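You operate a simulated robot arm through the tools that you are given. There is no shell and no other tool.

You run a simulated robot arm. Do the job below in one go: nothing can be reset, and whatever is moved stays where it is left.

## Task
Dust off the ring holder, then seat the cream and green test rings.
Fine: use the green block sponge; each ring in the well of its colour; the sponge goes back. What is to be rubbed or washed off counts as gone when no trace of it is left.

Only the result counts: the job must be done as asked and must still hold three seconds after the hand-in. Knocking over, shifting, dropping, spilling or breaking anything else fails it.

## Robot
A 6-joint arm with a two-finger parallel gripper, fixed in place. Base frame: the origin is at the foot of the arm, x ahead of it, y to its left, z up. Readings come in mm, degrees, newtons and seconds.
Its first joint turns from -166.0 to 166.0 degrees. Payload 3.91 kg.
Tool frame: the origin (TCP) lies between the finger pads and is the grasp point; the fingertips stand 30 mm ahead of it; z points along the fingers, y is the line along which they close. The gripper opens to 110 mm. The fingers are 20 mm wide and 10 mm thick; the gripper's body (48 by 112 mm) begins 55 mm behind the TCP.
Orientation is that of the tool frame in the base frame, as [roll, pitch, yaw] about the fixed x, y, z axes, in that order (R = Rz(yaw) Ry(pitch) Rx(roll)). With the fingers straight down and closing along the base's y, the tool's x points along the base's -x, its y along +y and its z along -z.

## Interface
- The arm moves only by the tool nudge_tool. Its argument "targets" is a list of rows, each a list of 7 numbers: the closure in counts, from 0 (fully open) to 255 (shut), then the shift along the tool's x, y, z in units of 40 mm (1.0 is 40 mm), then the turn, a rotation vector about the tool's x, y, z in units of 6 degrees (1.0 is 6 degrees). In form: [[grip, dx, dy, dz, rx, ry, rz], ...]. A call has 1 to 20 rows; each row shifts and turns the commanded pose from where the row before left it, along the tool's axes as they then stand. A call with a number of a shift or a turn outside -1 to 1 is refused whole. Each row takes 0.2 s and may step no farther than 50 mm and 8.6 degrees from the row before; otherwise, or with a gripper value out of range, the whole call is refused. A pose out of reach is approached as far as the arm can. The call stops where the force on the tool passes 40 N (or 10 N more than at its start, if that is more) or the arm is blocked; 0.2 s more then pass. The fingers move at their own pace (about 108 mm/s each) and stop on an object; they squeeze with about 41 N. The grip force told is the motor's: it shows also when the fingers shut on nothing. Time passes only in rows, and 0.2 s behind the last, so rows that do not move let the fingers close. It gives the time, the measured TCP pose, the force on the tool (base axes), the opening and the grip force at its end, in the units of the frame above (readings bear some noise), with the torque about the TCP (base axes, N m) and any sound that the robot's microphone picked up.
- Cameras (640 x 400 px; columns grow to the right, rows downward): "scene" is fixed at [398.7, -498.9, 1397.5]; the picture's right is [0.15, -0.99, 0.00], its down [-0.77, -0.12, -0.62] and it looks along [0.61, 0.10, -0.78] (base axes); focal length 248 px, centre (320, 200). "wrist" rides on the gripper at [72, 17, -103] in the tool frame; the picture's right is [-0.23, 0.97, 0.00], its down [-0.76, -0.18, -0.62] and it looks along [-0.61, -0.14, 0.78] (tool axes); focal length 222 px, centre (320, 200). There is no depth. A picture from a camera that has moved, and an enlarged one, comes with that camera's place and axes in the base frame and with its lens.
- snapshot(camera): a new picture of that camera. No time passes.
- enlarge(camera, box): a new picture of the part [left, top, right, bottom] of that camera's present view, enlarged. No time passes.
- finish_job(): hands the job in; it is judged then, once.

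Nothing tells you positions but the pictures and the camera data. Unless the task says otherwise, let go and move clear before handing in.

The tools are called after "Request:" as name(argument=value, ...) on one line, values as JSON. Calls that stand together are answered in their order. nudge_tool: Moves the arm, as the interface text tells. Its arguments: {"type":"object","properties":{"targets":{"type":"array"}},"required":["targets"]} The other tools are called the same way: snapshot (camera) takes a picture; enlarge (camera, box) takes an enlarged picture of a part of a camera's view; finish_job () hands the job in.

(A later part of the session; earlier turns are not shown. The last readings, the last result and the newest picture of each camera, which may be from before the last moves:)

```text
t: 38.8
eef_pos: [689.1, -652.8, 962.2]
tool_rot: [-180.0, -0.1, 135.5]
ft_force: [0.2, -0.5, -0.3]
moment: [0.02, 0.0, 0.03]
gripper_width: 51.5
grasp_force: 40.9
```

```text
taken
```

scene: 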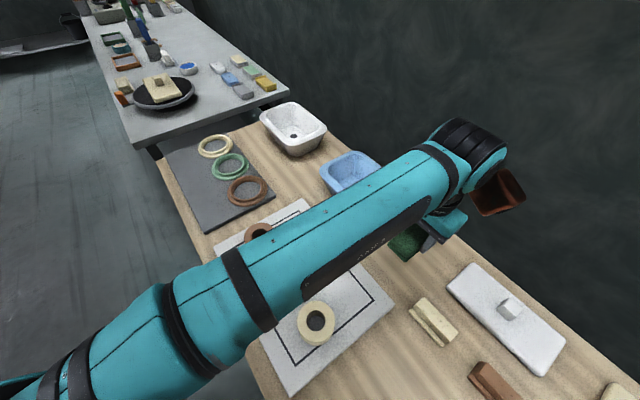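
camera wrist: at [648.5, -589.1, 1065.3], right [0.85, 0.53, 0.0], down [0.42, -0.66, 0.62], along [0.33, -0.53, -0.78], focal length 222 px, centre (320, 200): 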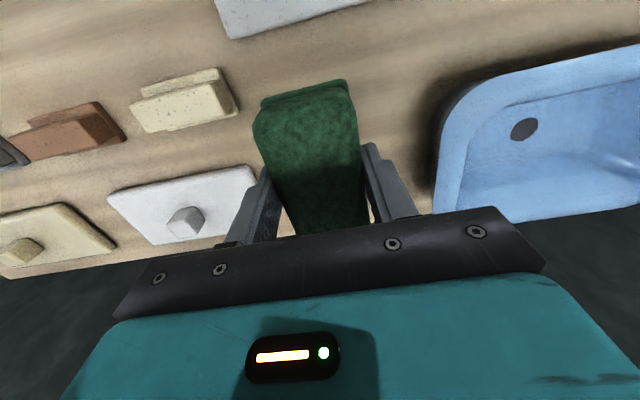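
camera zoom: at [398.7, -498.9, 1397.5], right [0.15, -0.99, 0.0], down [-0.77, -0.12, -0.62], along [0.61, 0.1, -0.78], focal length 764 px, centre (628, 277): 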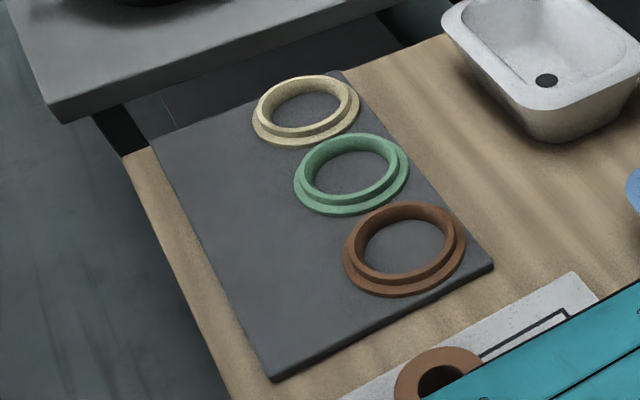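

The holder is clean in the scene view too. Now lowering the sponge back toward its spot by the back edge.

Request:
nudge_tool(targets=[[255, -0.75, 0.037, 0.5, 0, 0, 0], [255, -0.75, 0.037, 0.5, 0, 0, 0], [255, -0.75, 0.037, 0.5, 0, 0, 0], [255, -0.75, 0.037, 0.5, 0, 0, 0], [255, 0, 0, 0, 0, 0, 0], [255, 0, 0, 0, 0, 0, 0]])

Request:
snapshot(camera="wrist")

Request:
enlarge(camera="scene", box=[390, 190, 510, 270])

```text
t: 40.2
eef_pos: [779.6, -730.3, 878.0]
tool_rot: [-180.0, 0.0, 135.5]
ft_force: [0.3, -0.6, -0.8]
moment: [-0.02, -0.01, 0.04]
gripper_width: 51.3
grasp_force: 41.3
```

```text
taken
camera wrist: at [738.9, -667.6, 981.5], right [0.85, 0.53, 0.0], down [0.42, -0.66, 0.62], along [0.33, -0.53, -0.78], focal length 222 px, centre (320, 200)
```

wrist: 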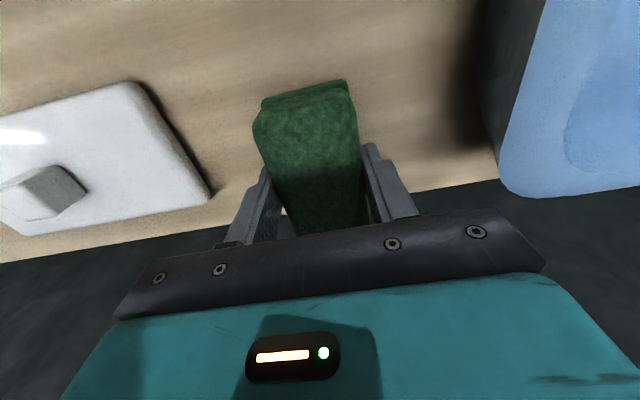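

```text
5.00 times, centred on (450, 230) of scene
camera zoom: at [398.7, -498.9, 1397.5], right [0.15, -0.99, 0.0], down [-0.77, -0.12, -0.62], along [0.61, 0.1, -0.78], focal length 1241 px, centre (-330, 50)
```

zoom: 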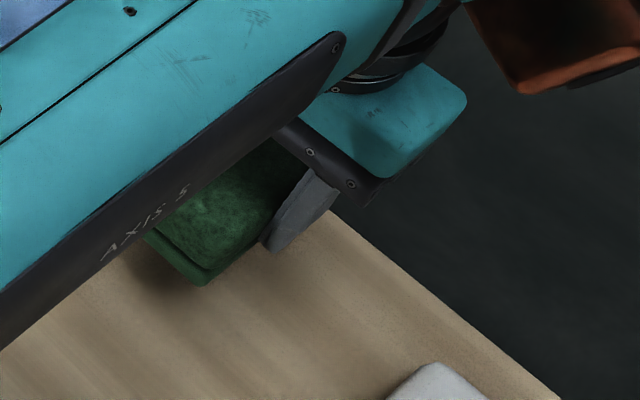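

Aligned over the original spot. Lowering to just above the bench, then in small steps.

Request:
nudge_tool(targets=[[255, -0.02, -0.04, 0.3, 0, 0, 0], [255, 0, 0, 0.3, 0, 0, 0], [255, 0, 0, 0.15, 0, 0, 0], [255, 0, 0, 0, 0, 0, 0]])

Request:
nudge_tool(targets=[[255, 0, 0, 0.05, 0, 0, 0], [255, 0, 0, 0, 0, 0, 0]])

Request:
enlarge(camera="scene", box=[390, 190, 510, 270])

```text
t: 41.2
eef_pos: [778.3, -731.2, 849.3]
tool_rot: [-179.9, 0.0, 135.5]
ft_force: [0.3, -0.9, -1.2]
moment: [0.02, 0.02, 0.0]
gripper_width: 51.1
grasp_force: 41.1
```

```text
t: 41.8
eef_pos: [778.0, -731.5, 848.9]
tool_rot: [-179.9, 0.0, 135.5]
ft_force: [0.6, -0.5, -0.3]
moment: [0.01, 0.03, 0.02]
gripper_width: 51.0
grasp_force: 41.2
```

```text
5.00 times, centred on (450, 230) of scene
camera zoom: at [398.7, -498.9, 1397.5], right [0.15, -0.99, 0.0], down [-0.77, -0.12, -0.62], along [0.61, 0.1, -0.78], focal length 1241 px, centre (-330, 50)
```

zoom: 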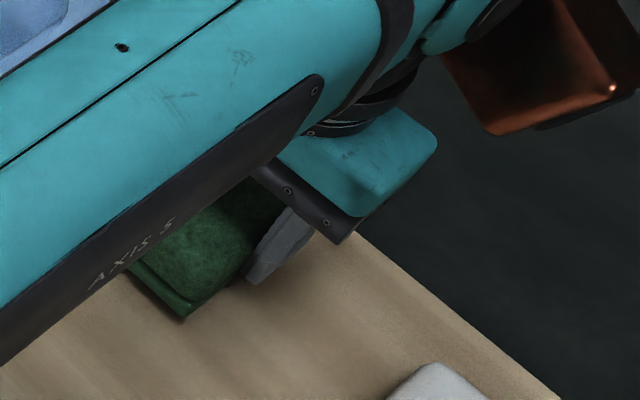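

A few mm remain. Continuing down in 2 mm steps until contact.

Request:
nudge_tool(targets=[[255, 0, 0, 0.05, 0, 0, 0], [255, 0, 0, 0, 0, 0, 0]])

Request:
nudge_tool(targets=[[255, 0, 0, 0.05, 0, 0, 0], [255, 0, 0, 0, 0, 0, 0]])

```text
t: 42.4
eef_pos: [777.5, -731.6, 846.6]
tool_rot: [-180.0, 0.0, 135.5]
ft_force: [-0.1, 0.6, -1.6]
moment: [0.03, 0.0, 0.0]
gripper_width: 51.1
grasp_force: 41.1
```

```text
t: 43.0
eef_pos: [777.9, -731.3, 844.3]
tool_rot: [179.9, 0.0, 135.5]
ft_force: [-0.7, 0.3, 0.6]
moment: [0.01, 0.0, -0.01]
gripper_width: 51.2
grasp_force: 40.8
```

Request:
nudge_tool(targets=[[255, 0, 0, 0.03, 0, 0, 0], [255, 0, 0, 0, 0, 0, 0]])

Request:
nudge_tool(targets=[[255, 0, 0, 0.03, 0, 0, 0], [255, 0, 0, 0, 0, 0, 0]])

```text
t: 43.6
eef_pos: [777.9, -730.6, 843.0]
tool_rot: [-180.0, -0.1, 135.5]
ft_force: [0.2, -0.1, 0.1]
moment: [-0.02, 0.01, -0.01]
gripper_width: 51.3
grasp_force: 41.5
```

```text
t: 44.2
eef_pos: [776.7, -730.9, 842.1]
tool_rot: [-180.0, 0.0, 135.5]
ft_force: [-0.2, -0.2, -1.1]
moment: [-0.02, 0.0, 0.01]
gripper_width: 51.2
grasp_force: 41.0
```

No contact yet at 842; one or two more small steps.

Request:
nudge_tool(targets=[[255, 0, 0, 0.03, 0, 0, 0], [255, 0, 0, 0, 0, 0, 0]])

Request:
enlarge(camera="scene", box=[390, 190, 510, 270])

```text
t: 44.8
eef_pos: [778.1, -731.0, 841.9]
tool_rot: [-180.0, 0.1, 135.4]
ft_force: [0.1, -0.6, 0.9]
moment: [-0.09, -0.03, -0.06]
gripper_width: 51.1
grasp_force: 40.8
```

```text
5.00 times, centred on (450, 230) of scene
camera zoom: at [398.7, -498.9, 1397.5], right [0.15, -0.99, 0.0], down [-0.77, -0.12, -0.62], along [0.61, 0.1, -0.78], focal length 1241 px, centre (-330, 50)
```

zoom: 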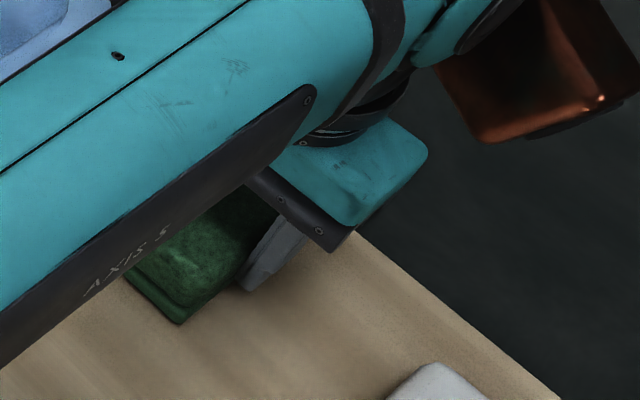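

The sponge is just touching. One more tiny step, then I'll release it, opening only enough to clear.

Request:
nudge_tool(targets=[[255, 0, 0, 0.02, 0, 0, 0], [255, 0, 0, 0, 0, 0, 0]])

```text
t: 45.4
eef_pos: [777.3, -731.6, 841.2]
tool_rot: [180.0, 0.0, 135.4]
ft_force: [-1.1, -0.2, 6.8]
moment: [-0.35, -0.31, 0.0]
gripper_width: 51.3
grasp_force: 41.2
```

Request:
nudge_tool(targets=[[70, 0, 0, 0, 0, 0, 0], [70, 0, 0, 0, 0, 0, 0], [70, 0, 0, 0, 0, 0, 0], [70, 0, 0, -0.5, 0, 0, 0], [70, 0, 0, -1, 0, 0, 0], [70, 0.3, 0, -0.8, 0, 0, 0], [70, 1, 0, -0.5, 0, 0, 0], [70, 1, 0, -0.5, 0, 0, 0], [70, 0.7, 0, 0, 0, 0, 0], [70, 0, 0, 0, 0, 0, 0]])

Request:
snapshot(camera="wrist")

Request:
snapshot(camera="scene")

```text
t: 47.6
eef_pos: [691.0, -648.5, 971.1]
tool_rot: [180.0, -0.1, 135.5]
ft_force: [0.1, 0.8, 0.0]
moment: [0.01, 0.03, -0.01]
gripper_width: 79.9
grasp_force: 0.0
```

```text
taken
camera wrist: at [651.1, -586.1, 1073.6], right [0.85, 0.53, 0.0], down [0.42, -0.66, 0.62], along [0.33, -0.53, -0.78], focal length 222 px, centre (320, 200)
```

wrist: 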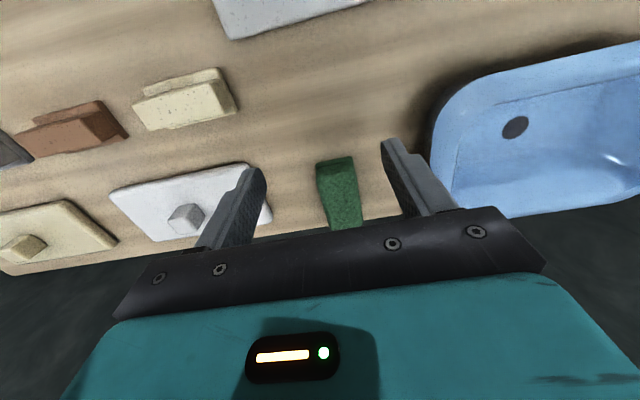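

```text
taken
```

scene: 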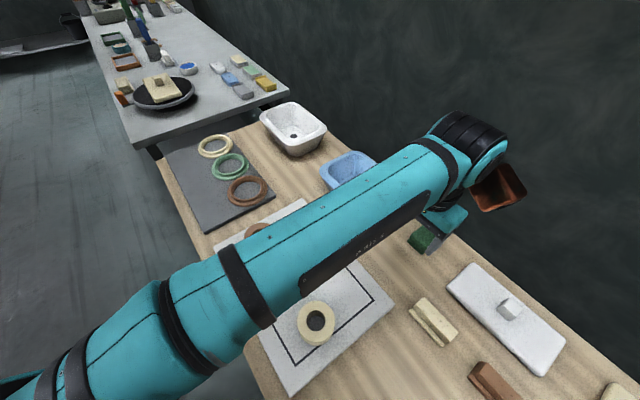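

The sponge stands back in its place by the bench edge. Next I'll move the open gripper inward to view the rings on the mat closely.

Request:
nudge_tool(targets=[[0, 0.979, 0.2625, -0.044, 0, 0, 0], [0, 0.979, 0.2625, -0.044, 0, 0, 0], [0, 0.979, 0.2625, -0.044, 0, 0, 0], [0, 0.979, 0.2625, -0.044, 0, 0, 0], [0, 0.979, 0.2625, -0.044, 0, 0, 0], [0, 0.979, 0.2625, -0.044, 0, 0, 0], [0, 0.979, 0.2625, -0.044, 0, 0, 0], [0, 0.979, 0.2625, -0.044, 0, 0, 0], [0, 0.979, 0.2625, -0.044, 0, 0, 0], [0, 0, 0, 0, 0, 0, 0]])

Request:
snapshot(camera="wrist")

Request:
enlarge(camera="scene", box=[390, 190, 510, 270])

```text
t: 49.8
eef_pos: [507.1, -333.4, 987.7]
tool_rot: [180.0, -0.1, 135.4]
ft_force: [0.1, 0.1, -0.7]
moment: [-0.01, 0.01, 0.02]
gripper_width: 110.1
grasp_force: 0.1
```

```text
taken
camera wrist: at [466.2, -270.3, 1089.9], right [0.85, 0.53, 0.0], down [0.42, -0.66, 0.62], along [0.33, -0.53, -0.78], focal length 222 px, centre (320, 200)
```

wrist: 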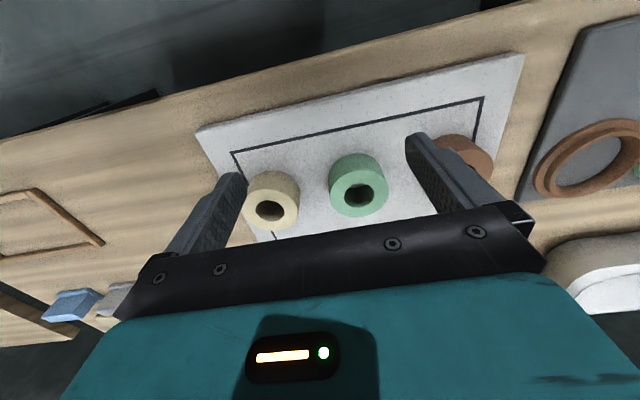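

```text
5.00 times, centred on (450, 230) of scene
camera zoom: at [398.7, -498.9, 1397.5], right [0.15, -0.99, 0.0], down [-0.77, -0.12, -0.62], along [0.61, 0.1, -0.78], focal length 1241 px, centre (-330, 50)
```

zoom: 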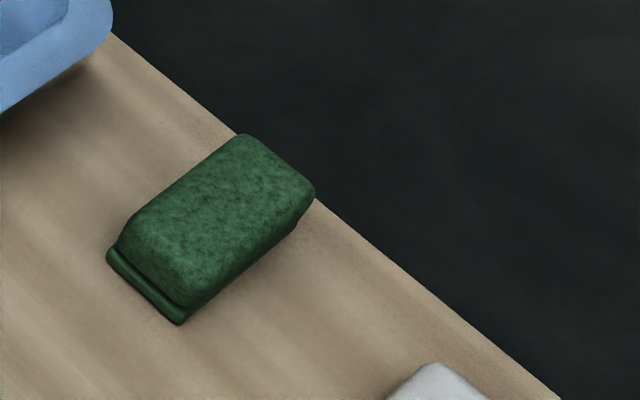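

The sponge is back within ~3 mm of where it was. Now enlarging the rings to measure them.

Request:
enlarge(camera="wrist", box=[220, 120, 420, 245])

Request:
enlarge(camera="scene", box=[240, 210, 360, 360])

```text
3.20 times, centred on (320, 182) of wrist
camera zoom: at [466.2, -270.3, 1089.9], right [0.85, 0.53, 0.0], down [0.42, -0.66, 0.62], along [0.33, -0.53, -0.78], focal length 711 px, centre (320, 256)
```

zoom: 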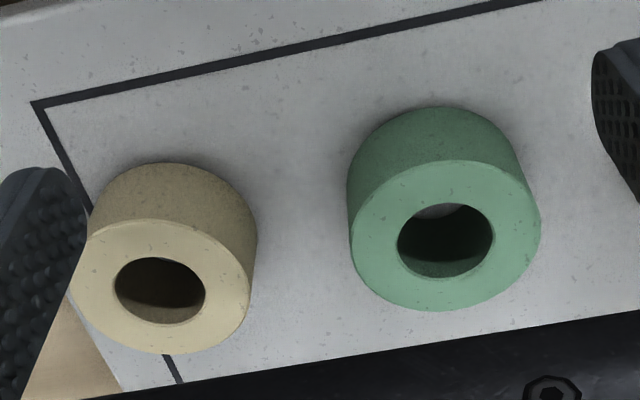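

```text
2.67 times, centred on (300, 285) of scene
camera zoom: at [398.7, -498.9, 1397.5], right [0.15, -0.99, 0.0], down [-0.77, -0.12, -0.62], along [0.61, 0.1, -0.78], focal length 662 px, centre (373, -27)
```

zoom: 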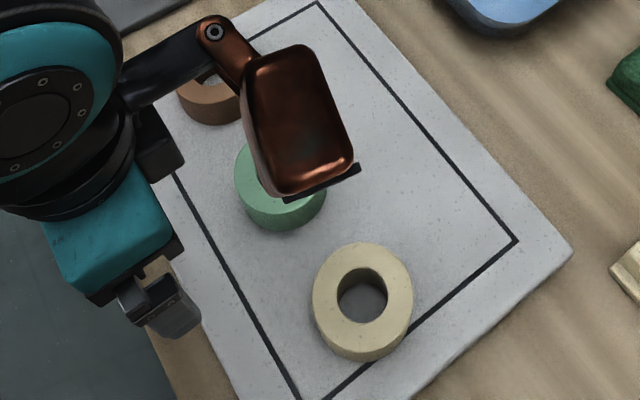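

Rings are about 77 mm outside, 38 mm hole, ~45 mm tall with tops near z≈857. Before grasping, I'll look closely at the collars (wells) with the empty gripper to learn their size and height.

Request:
nudge_tool(targets=[[0, -0.061, 0.96, 0, 0, 0, 0], [0, -0.061, 0.96, 0, 0, 0, 0], [0, -0.061, 0.96, 0, 0, 0, 0], [0, -0.061, 0.96, 0, 0, 0, 0], [0, -0.061, 0.96, 0, 0, 0, 0], [0, -0.061, 0.96, 0, 0, 0, 0], [0, -0.061, 0.96, 0, 0, 0, 0], [0, -0.061, 0.96, 0, 0, 0, 0], [0, -0.061, 0.96, 0, 0, 0, 0], [0, -0.061, 0.96, 0, 0, 0, 0], [0, -0.061, 0.96, 0, 0, 0, 0], [0, -0.061, 0.96, 0, 0, 0, 0], [0, -0.061, 0.96, 0, 0, 0, 0]])

Request:
nudge_tool(targets=[[0, 0, 0, 0, 0, 0, -0.929], [0, 0, 0, 0, 0, 0, -0.929], [0, 0, 0, 0, 0, 0, -0.929], [0, 0, 0, 0, 0, 0, -0.929], [0, 0, 0, 0, 0, 0, -0.929], [0, 0, 0, 0, 0, 0, -0.929], [0, 0, 0, 0, 0, 0, -0.929], [0, 0, 0, 0, 0, 0, -0.929], [0, 0, 0, 0, 0, 0, 0]])

Request:
snapshot(camera="wrist")

Request:
enlarge(camera="wrist", box=[180, 120, 400, 240])

```text
t: 52.6
eef_pos: [878.4, 2.7, 989.9]
tool_rot: [179.9, -0.1, 135.4]
ft_force: [-0.8, 0.0, -0.1]
moment: [0.02, -0.01, -0.01]
gripper_width: 109.9
grasp_force: 0.1
```

```text
t: 54.6
eef_pos: [879.5, 1.1, 988.8]
tool_rot: [-179.9, 0.0, -180.0]
ft_force: [1.1, 0.2, -0.1]
moment: [0.01, 0.03, 0.0]
gripper_width: 110.1
grasp_force: 0.0
```

```text
taken
camera wrist: at [806.0, 17.8, 1092.5], right [0.23, 0.97, 0.0], down [0.76, -0.18, 0.62], along [0.61, -0.14, -0.78], focal length 222 px, centre (320, 200)
```

wrist: 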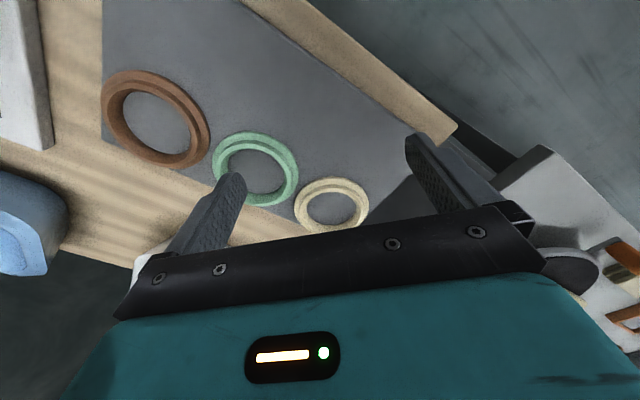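

```text
2.91 times, centred on (290, 180) of wrist
camera zoom: at [806.0, 17.8, 1092.5], right [0.23, 0.97, 0.0], down [0.76, -0.18, 0.62], along [0.61, -0.14, -0.78], focal length 646 px, centre (407, 258)
```

zoom: 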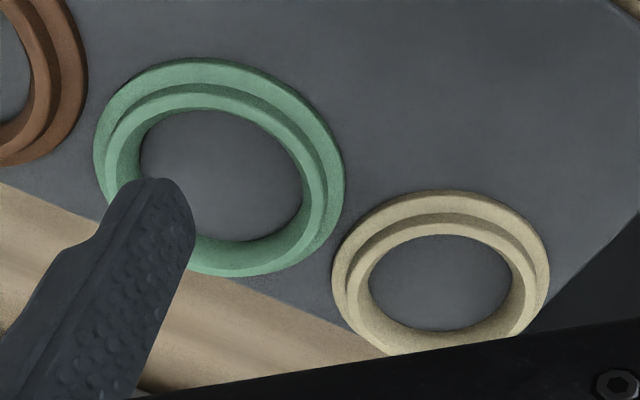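

The collars have a low outer flange and a raised inner rim. I'll enlarge each further to measure the openings.

Request:
enlarge(camera="wrist", box=[285, 165, 385, 235])

Request:
enlarge(camera="wrist", box=[200, 120, 310, 220])

Request:
enlarge(camera="scene", box=[190, 125, 280, 215])

```text
5.71 times, centred on (335, 200) of wrist
camera zoom: at [806.0, 17.8, 1092.5], right [0.23, 0.97, 0.0], down [0.76, -0.18, 0.62], along [0.61, -0.14, -0.78], focal length 1269 px, centre (234, 200)
```

zoom: 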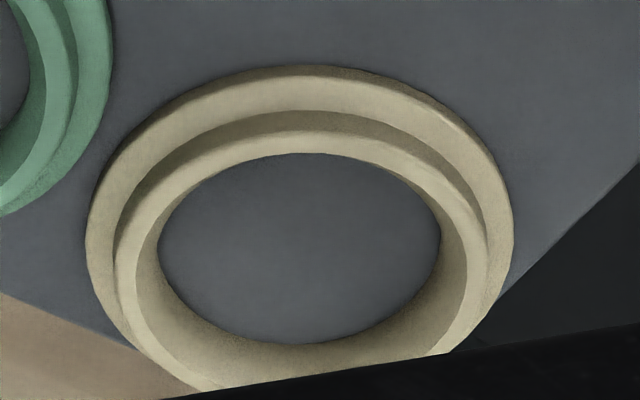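

```text
4.00 times, centred on (255, 170) of wrist
camera zoom: at [806.0, 17.8, 1092.5], right [0.23, 0.97, 0.0], down [0.76, -0.18, 0.62], along [0.61, -0.14, -0.78], focal length 888 px, centre (580, 320)
```

zoom: 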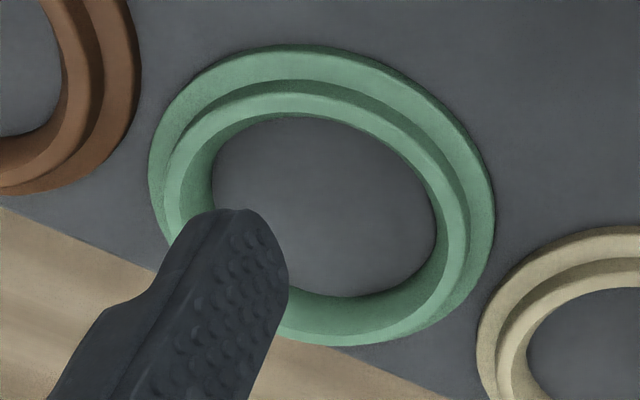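

```text
4.44 times, centred on (235, 170) of scene
camera zoom: at [398.7, -498.9, 1397.5], right [0.15, -0.99, 0.0], down [-0.77, -0.12, -0.62], along [0.61, 0.1, -0.78], focal length 1103 px, centre (698, 333)
```

zoom: 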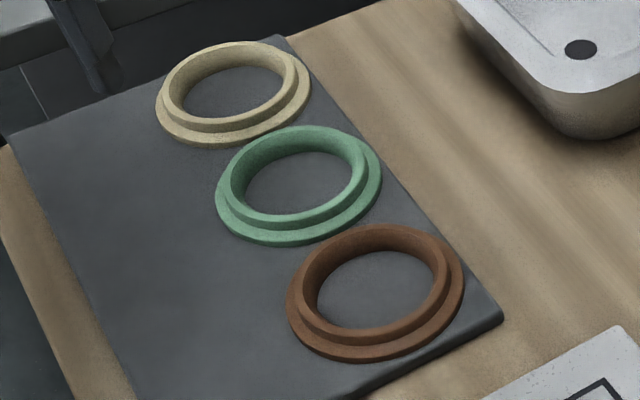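

The cream well is centred near (1043,-17), the green one near (949,-111). Their openings are ~83–91 mm and ~15 mm deep, so the 77 mm rings fit, if I grip only their upper ~25 mm. Now going over the green ring to line up.

Request:
nudge_tool(targets=[[0, 0.7, -0.975, 0.02, 0, 0, 0], [0, 0.7, -0.975, 0.02, 0, 0, 0], [0, 0.7, -0.975, 0.02, 0, 0, 0], [0, 0.7, -0.975, 0.02, 0, 0, 0], [0, 0.7, -0.975, 0.02, 0, 0, 0], [0, 0.7, -0.975, 0.02, 0, 0, 0], [0, 0.7, -0.975, 0.02, 0, 0, 0], [0, 0.7, -0.975, 0.02, 0, 0, 0], [0, 0.7, -0.975, 0.02, 0, 0, 0], [0, 0.7, -0.975, 0.02, 0, 0, 0], [0, 0, 0, 0, 0, 0, 0]])

Request:
snapshot(camera="wrist")

Request:
enlarge(camera="wrist", box=[240, 50, 400, 170])

```text
t: 57.0
eef_pos: [597.8, -389.0, 980.9]
tool_rot: [-180.0, 0.1, 180.0]
ft_force: [-1.3, 0.0, -0.4]
moment: [0.02, -0.01, -0.02]
gripper_width: 110.2
grasp_force: 0.1
```

```text
taken
camera wrist: at [524.8, -373.3, 1084.0], right [0.23, 0.97, 0.0], down [0.76, -0.18, 0.62], along [0.61, -0.14, -0.78], focal length 222 px, centre (320, 200)
```

wrist: 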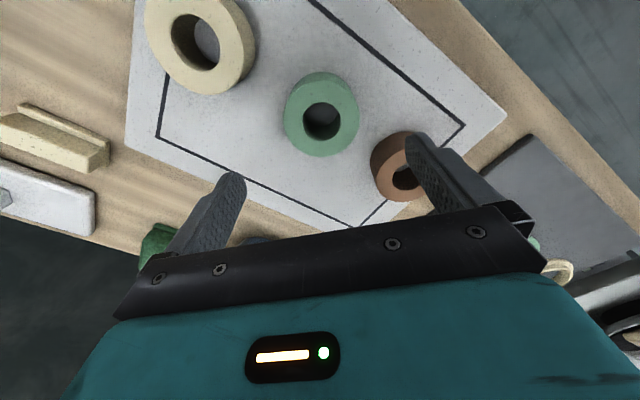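

```text
3.33 times, centred on (320, 110) of wrist
camera zoom: at [524.8, -373.3, 1084.0], right [0.23, 0.97, 0.0], down [0.76, -0.18, 0.62], along [0.61, -0.14, -0.78], focal length 740 px, centre (320, 500)
```

zoom: 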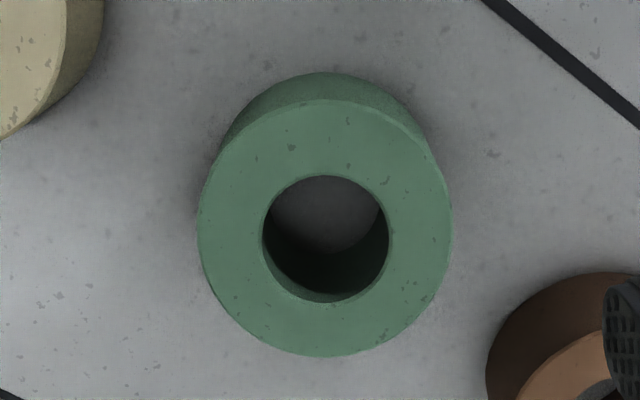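

The green ring's top is centred at about (599.5,-389, 859). I'll correct by ~3 mm and lower the open fingers around its top 22 mm.

Request:
nudge_tool(targets=[[0, -0.08, 0.027, 0, 0, 0, 0], [0, 0, 0, 0.9, 0, 0, 0], [0, 0, 0, 0.9, 0, 0, 0], [0, 0, 0, 0.6, 0, 0, 0], [0, 0, 0, 0, 0, 0, 0]])

Request:
snapshot(camera="wrist")

Request:
enlarge(camera="scene", box=[230, 220, 350, 330])

```text
t: 58.2
eef_pos: [603.0, -387.4, 883.7]
tool_rot: [-179.9, 0.2, -179.9]
ft_force: [0.2, -0.5, 0.2]
moment: [0.01, 0.0, 0.02]
gripper_width: 109.9
grasp_force: 0.1
```

```text
taken
camera wrist: at [530.1, -371.3, 986.1], right [0.23, 0.97, 0.0], down [0.76, -0.18, 0.62], along [0.61, -0.14, -0.78], focal length 222 px, centre (320, 200)
```

wrist: 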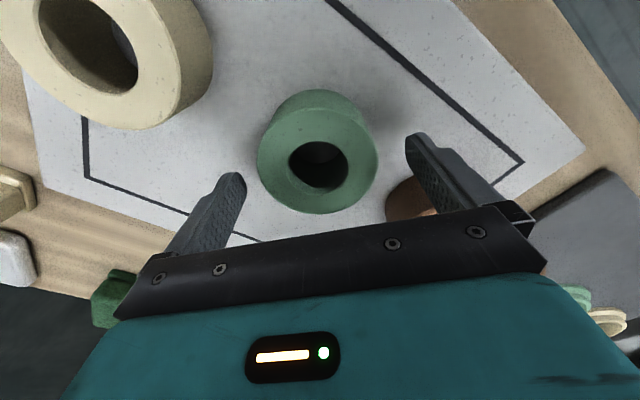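

```text
3.64 times, centred on (290, 275) of scene
camera zoom: at [398.7, -498.9, 1397.5], right [0.15, -0.99, 0.0], down [-0.77, -0.12, -0.62], along [0.61, 0.1, -0.78], focal length 902 px, centre (429, -73)
```

zoom: 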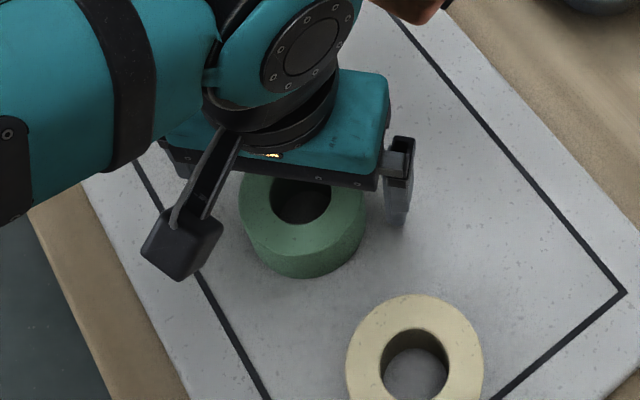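

The ring is centred between the fingers. Lowering the last 16 mm and closing on its upper part.

Request:
nudge_tool(targets=[[0, 0, 0, 0.4, 0, 0, 0], [0, 0, 0, 0, 0, 0, 0]])

Request:
snapshot(camera="wrist")

Request:
enlarge(camera="scene", box=[230, 220, 350, 330])

```text
t: 58.8
eef_pos: [604.2, -387.8, 867.6]
tool_rot: [180.0, 0.0, 180.0]
ft_force: [0.0, 0.0, -0.9]
moment: [-0.01, 0.02, 0.04]
gripper_width: 110.0
grasp_force: 0.1
```

```text
taken
camera wrist: at [530.3, -371.0, 970.8], right [0.23, 0.97, 0.0], down [0.76, -0.18, 0.62], along [0.61, -0.14, -0.78], focal length 222 px, centre (320, 200)
```

wrist: 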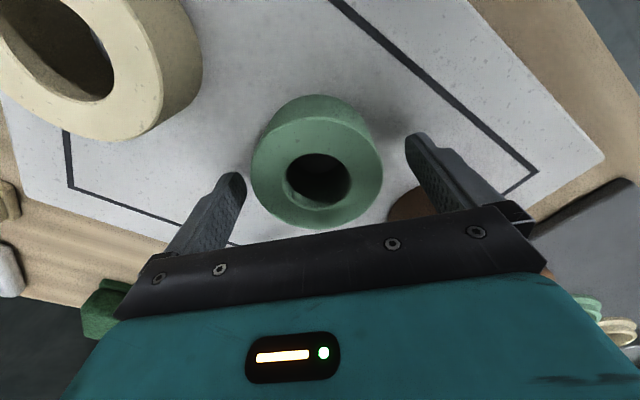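

```text
3.64 times, centred on (290, 275) of scene
camera zoom: at [398.7, -498.9, 1397.5], right [0.15, -0.99, 0.0], down [-0.77, -0.12, -0.62], along [0.61, 0.1, -0.78], focal length 902 px, centre (429, -73)
```

zoom: 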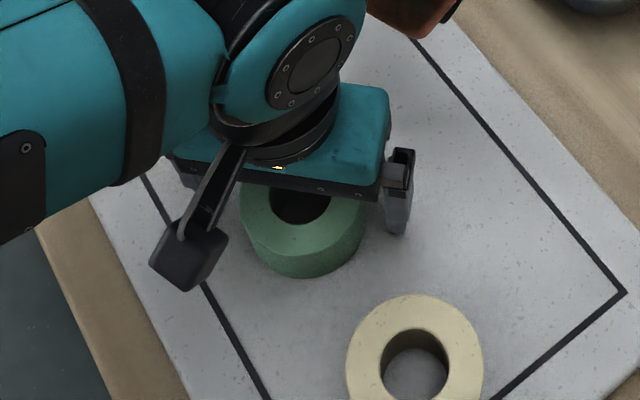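

Aligned. Closing on the green ring.

Request:
nudge_tool(targets=[[255, 0, 0, 0, 0, 0, 0], [255, 0, 0, 0, 0, 0, 0], [255, 0, 0, 0, 0, 0, 0]])

Request:
snapshot(camera="wrist")

```text
t: 59.6
eef_pos: [604.0, -387.3, 867.8]
tool_rot: [-180.0, -0.1, -180.0]
ft_force: [0.9, -1.3, 1.5]
moment: [-0.15, -0.05, 0.01]
gripper_width: 75.5
grasp_force: 40.9
```

```text
taken
camera wrist: at [530.2, -371.0, 970.9], right [0.23, 0.97, 0.0], down [0.76, -0.18, 0.62], along [0.61, -0.14, -0.78], focal length 222 px, centre (320, 200)
```

wrist: 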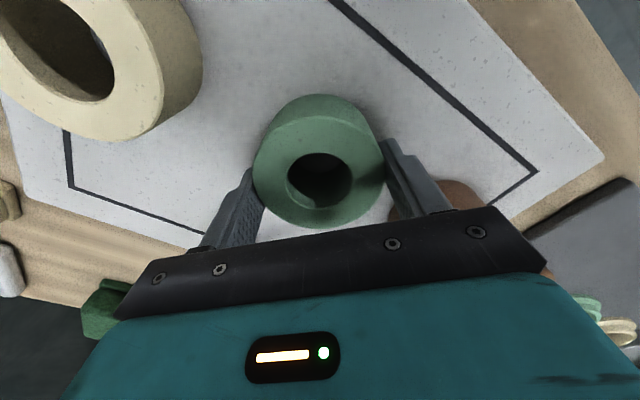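

Gripped at 75.5 mm. Lifting straight up, then carrying it over to the green well.

Request:
nudge_tool(targets=[[255, 0, 0, -0.3, 0, 0, 0], [255, 0, 0, -0.8, 0, 0, 0], [255, 0, 0, -0.9, 0, 0, 0], [255, 0, 0, -0.9, 0, 0, 0], [255, -0.865, 0.69, 0, 0, 0, 0], [255, -0.865, 0.69, 0, 0, 0, 0], [255, -0.865, 0.69, 0, 0, 0, 0], [255, -0.865, 0.69, 0, 0, 0, 0], [255, -0.865, 0.69, 0, 0, 0, 0], [255, -0.865, 0.69, 0, 0, 0, 0], [255, -0.865, 0.69, 0, 0, 0, 0], [255, -0.865, 0.69, 0, 0, 0, 0], [255, -0.865, 0.69, 0, 0, 0, 0], [255, -0.865, 0.69, 0, 0, 0, 0], [255, 0, 0, 0, 0, 0, 0], [255, 0, 0, 0, 0, 0, 0]])

Request:
snapshot(camera="wrist")

Request:
snapshot(camera="scene")

Request:
enlarge(camera="scene", box=[180, 110, 290, 220])

```text
t: 63.0
eef_pos: [948.8, -112.3, 986.8]
tool_rot: [-179.9, 0.0, 180.0]
ft_force: [0.1, 0.1, -1.7]
moment: [-0.01, 0.02, -0.01]
gripper_width: 75.3
grasp_force: 41.2
```

```text
taken
camera wrist: at [875.0, -94.5, 1090.1], right [0.23, 0.97, 0.0], down [0.76, -0.18, 0.62], along [0.61, -0.14, -0.78], focal length 222 px, centre (320, 200)
```

wrist: 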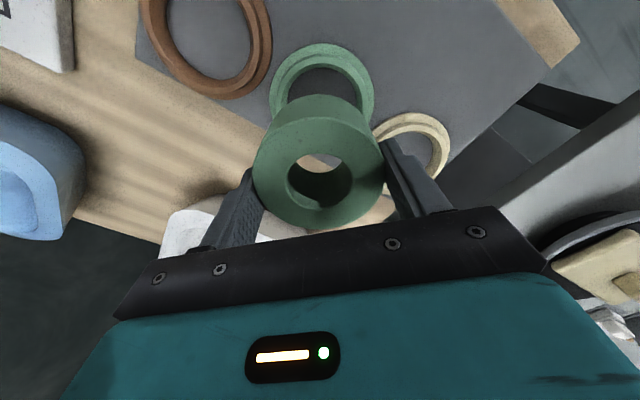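

```text
taken
```

scene: 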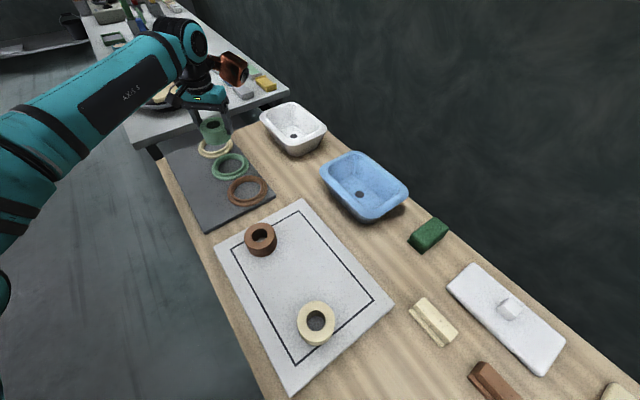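

```text
3.64 times, centred on (235, 165) of scene
camera zoom: at [398.7, -498.9, 1397.5], right [0.15, -0.99, 0.0], down [-0.77, -0.12, -0.62], along [0.61, 0.1, -0.78], focal length 902 px, centre (629, 327)
```

zoom: 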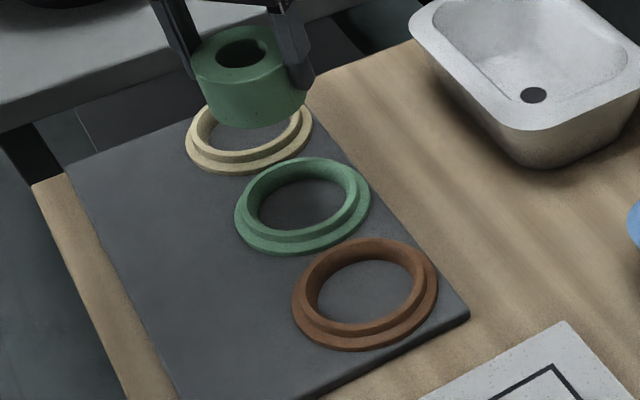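

The green ring hangs over the green well. I'll zoom to check the alignment precisely.

Request:
enlarge(camera="wrist", box=[240, 20, 400, 120])

Request:
enlarge(camera="wrist", box=[220, 80, 420, 240])

```text
4.00 times, centred on (320, 70) of wrist
camera zoom: at [875.0, -94.5, 1090.1], right [0.23, 0.97, 0.0], down [0.76, -0.18, 0.62], along [0.61, -0.14, -0.78], focal length 888 px, centre (320, 720)
```

zoom: 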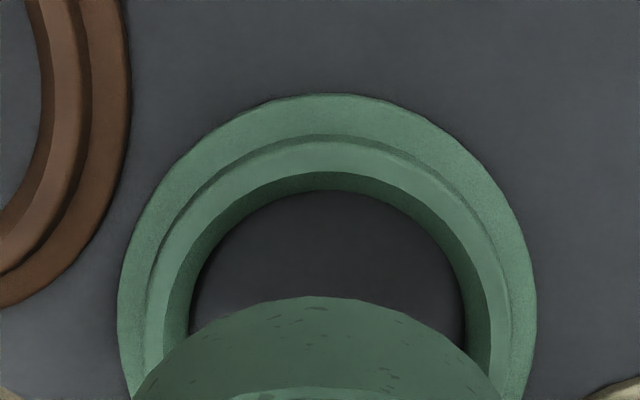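

```text
2.50 times, centred on (320, 160) of wrist
camera zoom: at [875.0, -94.5, 1090.1], right [0.23, 0.97, 0.0], down [0.76, -0.18, 0.62], along [0.61, -0.14, -0.78], focal length 555 px, centre (320, 300)
```

zoom: 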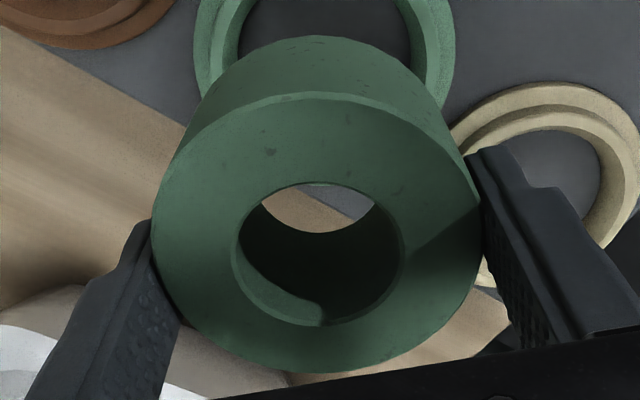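

The ring sits square in the grip; the well is about 3 mm farther in x and 1.4 mm in y. Correcting and lowering to just above the rim.

Request:
nudge_tool(targets=[[255, -0.0725, 0.035, 0, 0, 0, 0], [255, 0, 0, 0.8, 0, 0, 0], [255, 0, 0, 0.8, 0, 0, 0], [255, 0, 0, 0.8, 0, 0, 0], [255, 0, 0, 0, 0, 0, 0], [255, 0, 0, 0, 0, 0, 0]])

Request:
snapshot(camera="wrist")

Request:
enlarge(camera="scene", box=[180, 110, 290, 220])

Request:
enlarge(camera="wrist", box=[220, 60, 420, 220])

```text
t: 64.4
eef_pos: [951.3, -108.6, 889.5]
tool_rot: [-180.0, 0.1, -180.0]
ft_force: [-0.5, 0.3, -1.3]
moment: [0.0, 0.02, -0.01]
gripper_width: 75.3
grasp_force: 41.8
```

```text
taken
camera wrist: at [878.2, -91.6, 992.3], right [0.23, 0.97, 0.0], down [0.76, -0.18, 0.62], along [0.61, -0.14, -0.78], focal length 222 px, centre (320, 200)
```

wrist: 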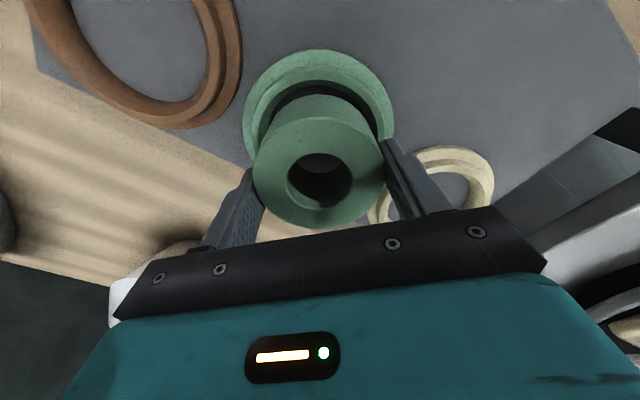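

```text
3.64 times, centred on (235, 165) of scene
camera zoom: at [398.7, -498.9, 1397.5], right [0.15, -0.99, 0.0], down [-0.77, -0.12, -0.62], along [0.61, 0.1, -0.78], focal length 902 px, centre (629, 327)
```

zoom: 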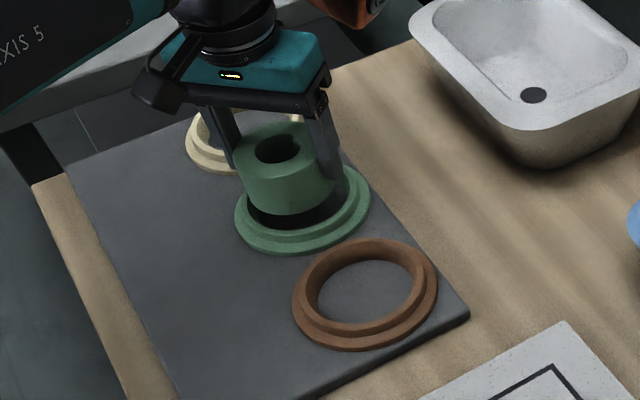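

```text
2.50 times, centred on (320, 140) of wrist
camera zoom: at [878.2, -91.6, 992.3], right [0.23, 0.97, 0.0], down [0.76, -0.18, 0.62], along [0.61, -0.14, -0.78], focal length 555 px, centre (320, 350)
```

zoom: 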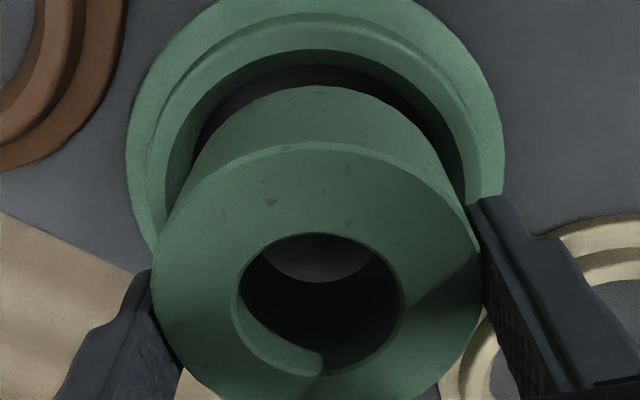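

Nearly perfect; a 1.6 mm correction sideways, then lowering into the well.

Request:
nudge_tool(targets=[[255, 0.009, -0.038, 0, 0, 0, 0], [255, 0, 0, 0.15, 0, 0, 0], [255, 0, 0, 0.15, 0, 0, 0], [255, 0, 0, 0.1, 0, 0, 0], [255, 0, 0, 0, 0, 0, 0]])

Request:
enlarge(camera="wrist", box=[220, 40, 420, 220])

Request:
enlarge(camera="scene", box=[190, 120, 280, 200])

```text
t: 65.6
eef_pos: [951.2, -111.9, 872.3]
tool_rot: [179.9, 0.0, 180.0]
ft_force: [-0.2, -0.7, -1.6]
moment: [-0.02, -0.03, 0.01]
gripper_width: 75.4
grasp_force: 41.1
```

```text
2.22 times, centred on (320, 130) of wrist
camera zoom: at [877.9, -94.5, 975.9], right [0.23, 0.97, 0.0], down [0.76, -0.18, 0.62], along [0.61, -0.14, -0.78], focal length 494 px, centre (320, 356)
```

zoom: 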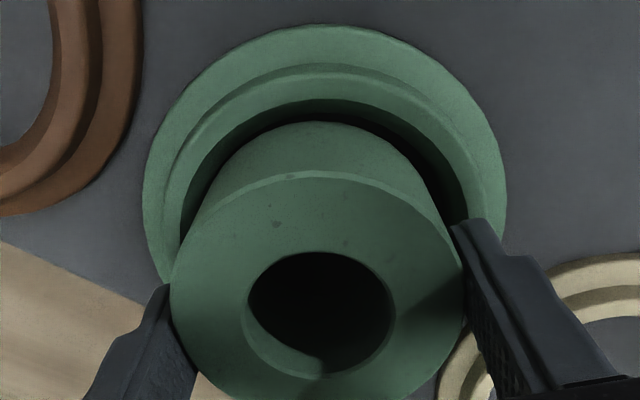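

```text
5.00 times, centred on (235, 160) of scene
camera zoom: at [398.7, -498.9, 1397.5], right [0.15, -0.99, 0.0], down [-0.77, -0.12, -0.62], along [0.61, 0.1, -0.78], focal length 1241 px, centre (745, 400)
```

zoom: 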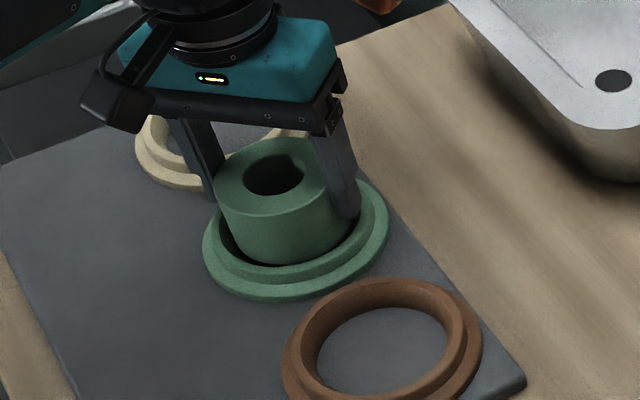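

The ring has entered the well with clearance all round. A 1 mm correction back, then down in small steps to the floor.

Request:
nudge_tool(targets=[[255, 0, 0.025, 0, 0, 0, 0], [255, 0, 0, 0.07, 0, 0, 0], [255, 0, 0, 0, 0, 0, 0]])

Request:
nudge_tool(targets=[[255, 0, 0, 0.05, 0, 0, 0], [255, 0, 0, 0, 0, 0, 0]])

Request:
nudge_tool(targets=[[255, 0, 0, 0.05, 0, 0, 0], [255, 0, 0, 0, 0, 0, 0]])

```text
t: 66.4
eef_pos: [950.4, -110.6, 870.1]
tool_rot: [-179.9, 0.0, 180.0]
ft_force: [0.0, 0.2, -1.8]
moment: [-0.03, -0.01, 0.01]
gripper_width: 75.3
grasp_force: 41.2
```

```text
t: 67.0
eef_pos: [949.9, -111.0, 868.1]
tool_rot: [179.9, 0.0, 180.0]
ft_force: [-0.5, 0.3, -1.2]
moment: [-0.01, 0.0, 0.0]
gripper_width: 75.6
grasp_force: 41.3
```

```text
t: 67.6
eef_pos: [950.5, -110.9, 865.6]
tool_rot: [179.9, 0.1, 180.0]
ft_force: [0.1, 0.3, -1.9]
moment: [0.0, -0.01, -0.01]
gripper_width: 75.6
grasp_force: 41.2
```

Request:
nudge_tool(targets=[[255, 0, 0, 0.05, 0, 0, 0], [255, 0, 0, 0, 0, 0, 0]])

Request:
enlarge(camera="scene", box=[190, 120, 280, 200])

Request:
enlarge(camera="wrist", box=[220, 40, 420, 220])

```text
t: 68.2
eef_pos: [949.9, -111.5, 864.8]
tool_rot: [180.0, 0.0, -180.0]
ft_force: [-0.4, 0.0, -1.1]
moment: [-0.02, -0.02, 0.0]
gripper_width: 75.1
grasp_force: 41.0
```

```text
5.00 times, centred on (235, 160) of scene
camera zoom: at [398.7, -498.9, 1397.5], right [0.15, -0.99, 0.0], down [-0.77, -0.12, -0.62], along [0.61, 0.1, -0.78], focal length 1241 px, centre (745, 400)
```

zoom: 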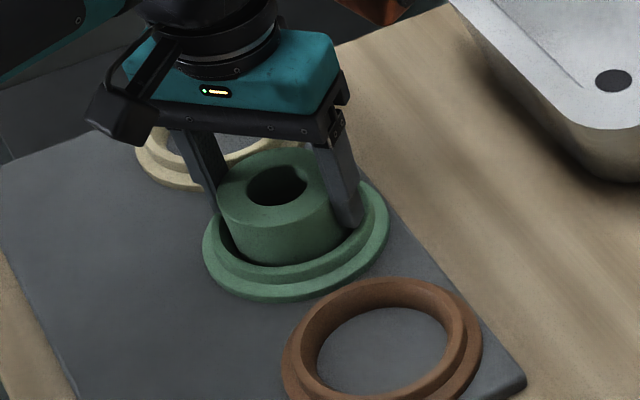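

```text
2.22 times, centred on (320, 130) of wrist
camera zoom: at [877.5, -94.0, 967.5], right [0.23, 0.97, 0.0], down [0.76, -0.18, 0.62], along [0.61, -0.14, -0.78], focal length 494 px, centre (320, 356)
```

zoom: 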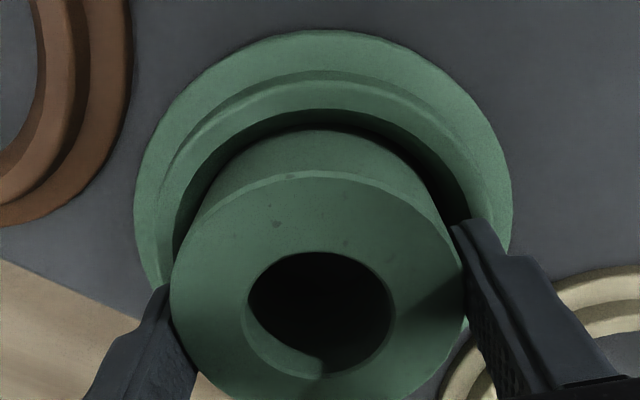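

Still no floor contact at 864.8; well centred. Continuing in small steps.

Request:
nudge_tool(targets=[[255, 0, 0.015, 0.05, 0, 0, 0], [255, 0, 0, 0, 0, 0, 0]])

Request:
nudge_tool(targets=[[255, 0, 0, 0.04, 0, 0, 0], [255, 0, 0, 0, 0, 0, 0]])

```text
t: 68.8
eef_pos: [950.1, -110.6, 862.2]
tool_rot: [-180.0, -0.1, -179.9]
ft_force: [0.7, 0.0, -2.1]
moment: [-0.01, 0.02, -0.02]
gripper_width: 75.4
grasp_force: 41.4
```

```text
t: 69.4
eef_pos: [951.5, -110.3, 860.6]
tool_rot: [180.0, 0.2, 180.0]
ft_force: [1.3, -1.3, 12.7]
moment: [-0.56, 0.04, 0.01]
gripper_width: 75.4
grasp_force: 41.5
```

Contact with ~14 N, with a torque suggesting it is on one side. I'll look closely to see whether it is the ring on the floor or a fingertip on the rim.

Request:
enlarge(camera="scene", box=[205, 140, 265, 190])

Request:
enlarge(camera="wrist", box=[220, 50, 420, 220])

```text
8.00 times, centred on (235, 165) of scene
camera zoom: at [398.7, -498.9, 1397.5], right [0.15, -0.99, 0.0], down [-0.77, -0.12, -0.62], along [0.61, 0.1, -0.78], focal length 1985 px, centre (1000, 480)
```

zoom: 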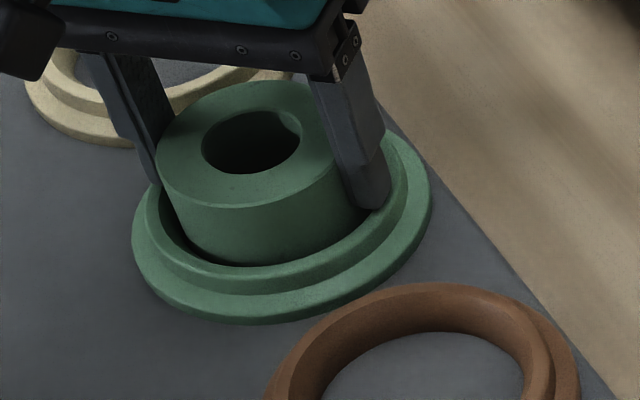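

```text
2.35 times, centred on (320, 135) of wrist
camera zoom: at [877.2, -93.6, 965.0], right [0.23, 0.97, 0.0], down [0.76, -0.18, 0.62], along [0.61, -0.14, -0.78], focal length 523 px, centre (320, 353)
```

zoom: 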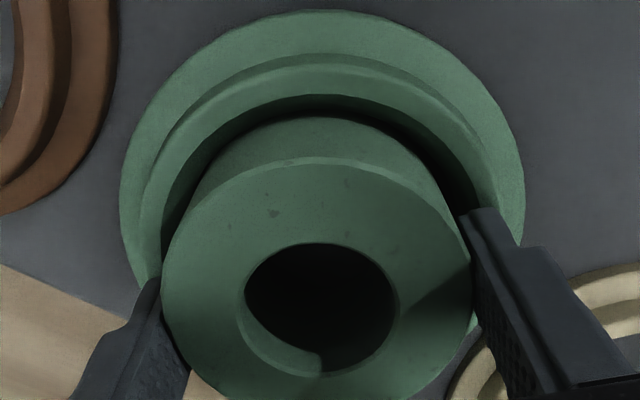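

I'll zoom in further on the finger, ring and rim to measure the gap.

Request:
enlarge(camera="scene", box=[214, 158, 254, 183])

Request:
enlarge(camera="scene", box=[236, 145, 262, 175])

Request:
enlarge(camera="wrist", box=[360, 110, 460, 210])

Request:
enlarge(camera="wrist", box=[220, 110, 320, 210])

```text
16.00 times, centred on (234, 170) of scene
camera zoom: at [398.7, -498.9, 1397.5], right [0.15, -0.99, 0.0], down [-0.77, -0.12, -0.62], along [0.61, 0.1, -0.78], focal length 3971 px, centre (1696, 672)
```

zoom: 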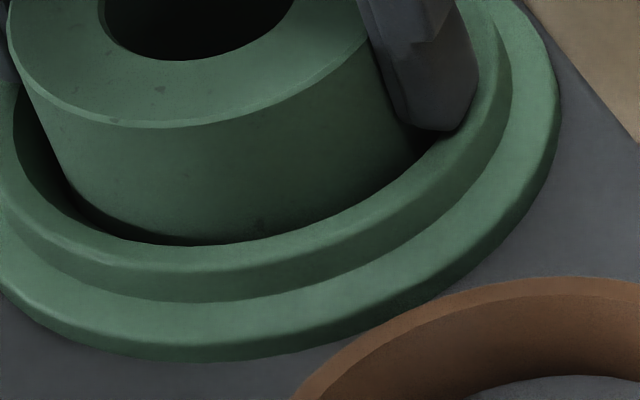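

```text
13.33 times, centred on (249, 160) of scene
camera zoom: at [398.7, -498.9, 1397.5], right [0.15, -0.99, 0.0], down [-0.77, -0.12, -0.62], along [0.61, 0.1, -0.78], focal length 3309 px, centre (1267, 733)
```

zoom: 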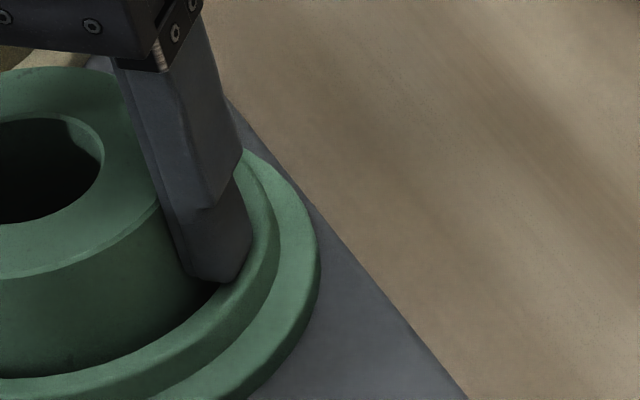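

```text
4.00 times, centred on (410, 160) of wrist
camera zoom: at [877.2, -93.6, 965.0], right [0.23, 0.97, 0.0], down [0.76, -0.18, 0.62], along [0.61, -0.14, -0.78], focal length 888 px, centre (-40, 360)
```

zoom: 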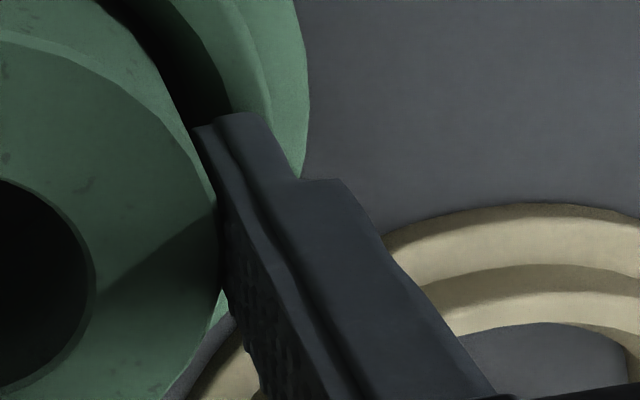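

```text
4.00 times, centred on (270, 160) of wrist
camera zoom: at [877.2, -93.6, 965.0], right [0.23, 0.97, 0.0], down [0.76, -0.18, 0.62], along [0.61, -0.14, -0.78], focal length 888 px, centre (520, 360)
```

zoom: 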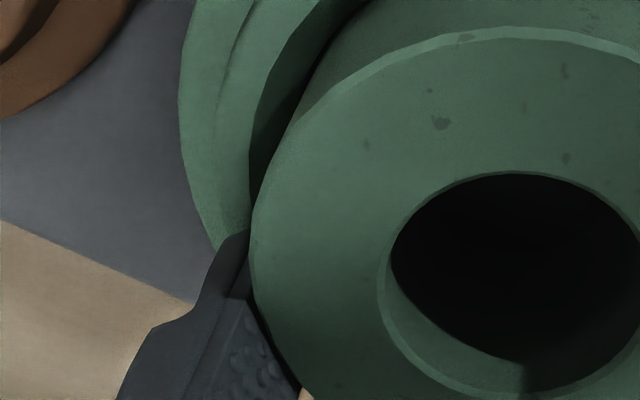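

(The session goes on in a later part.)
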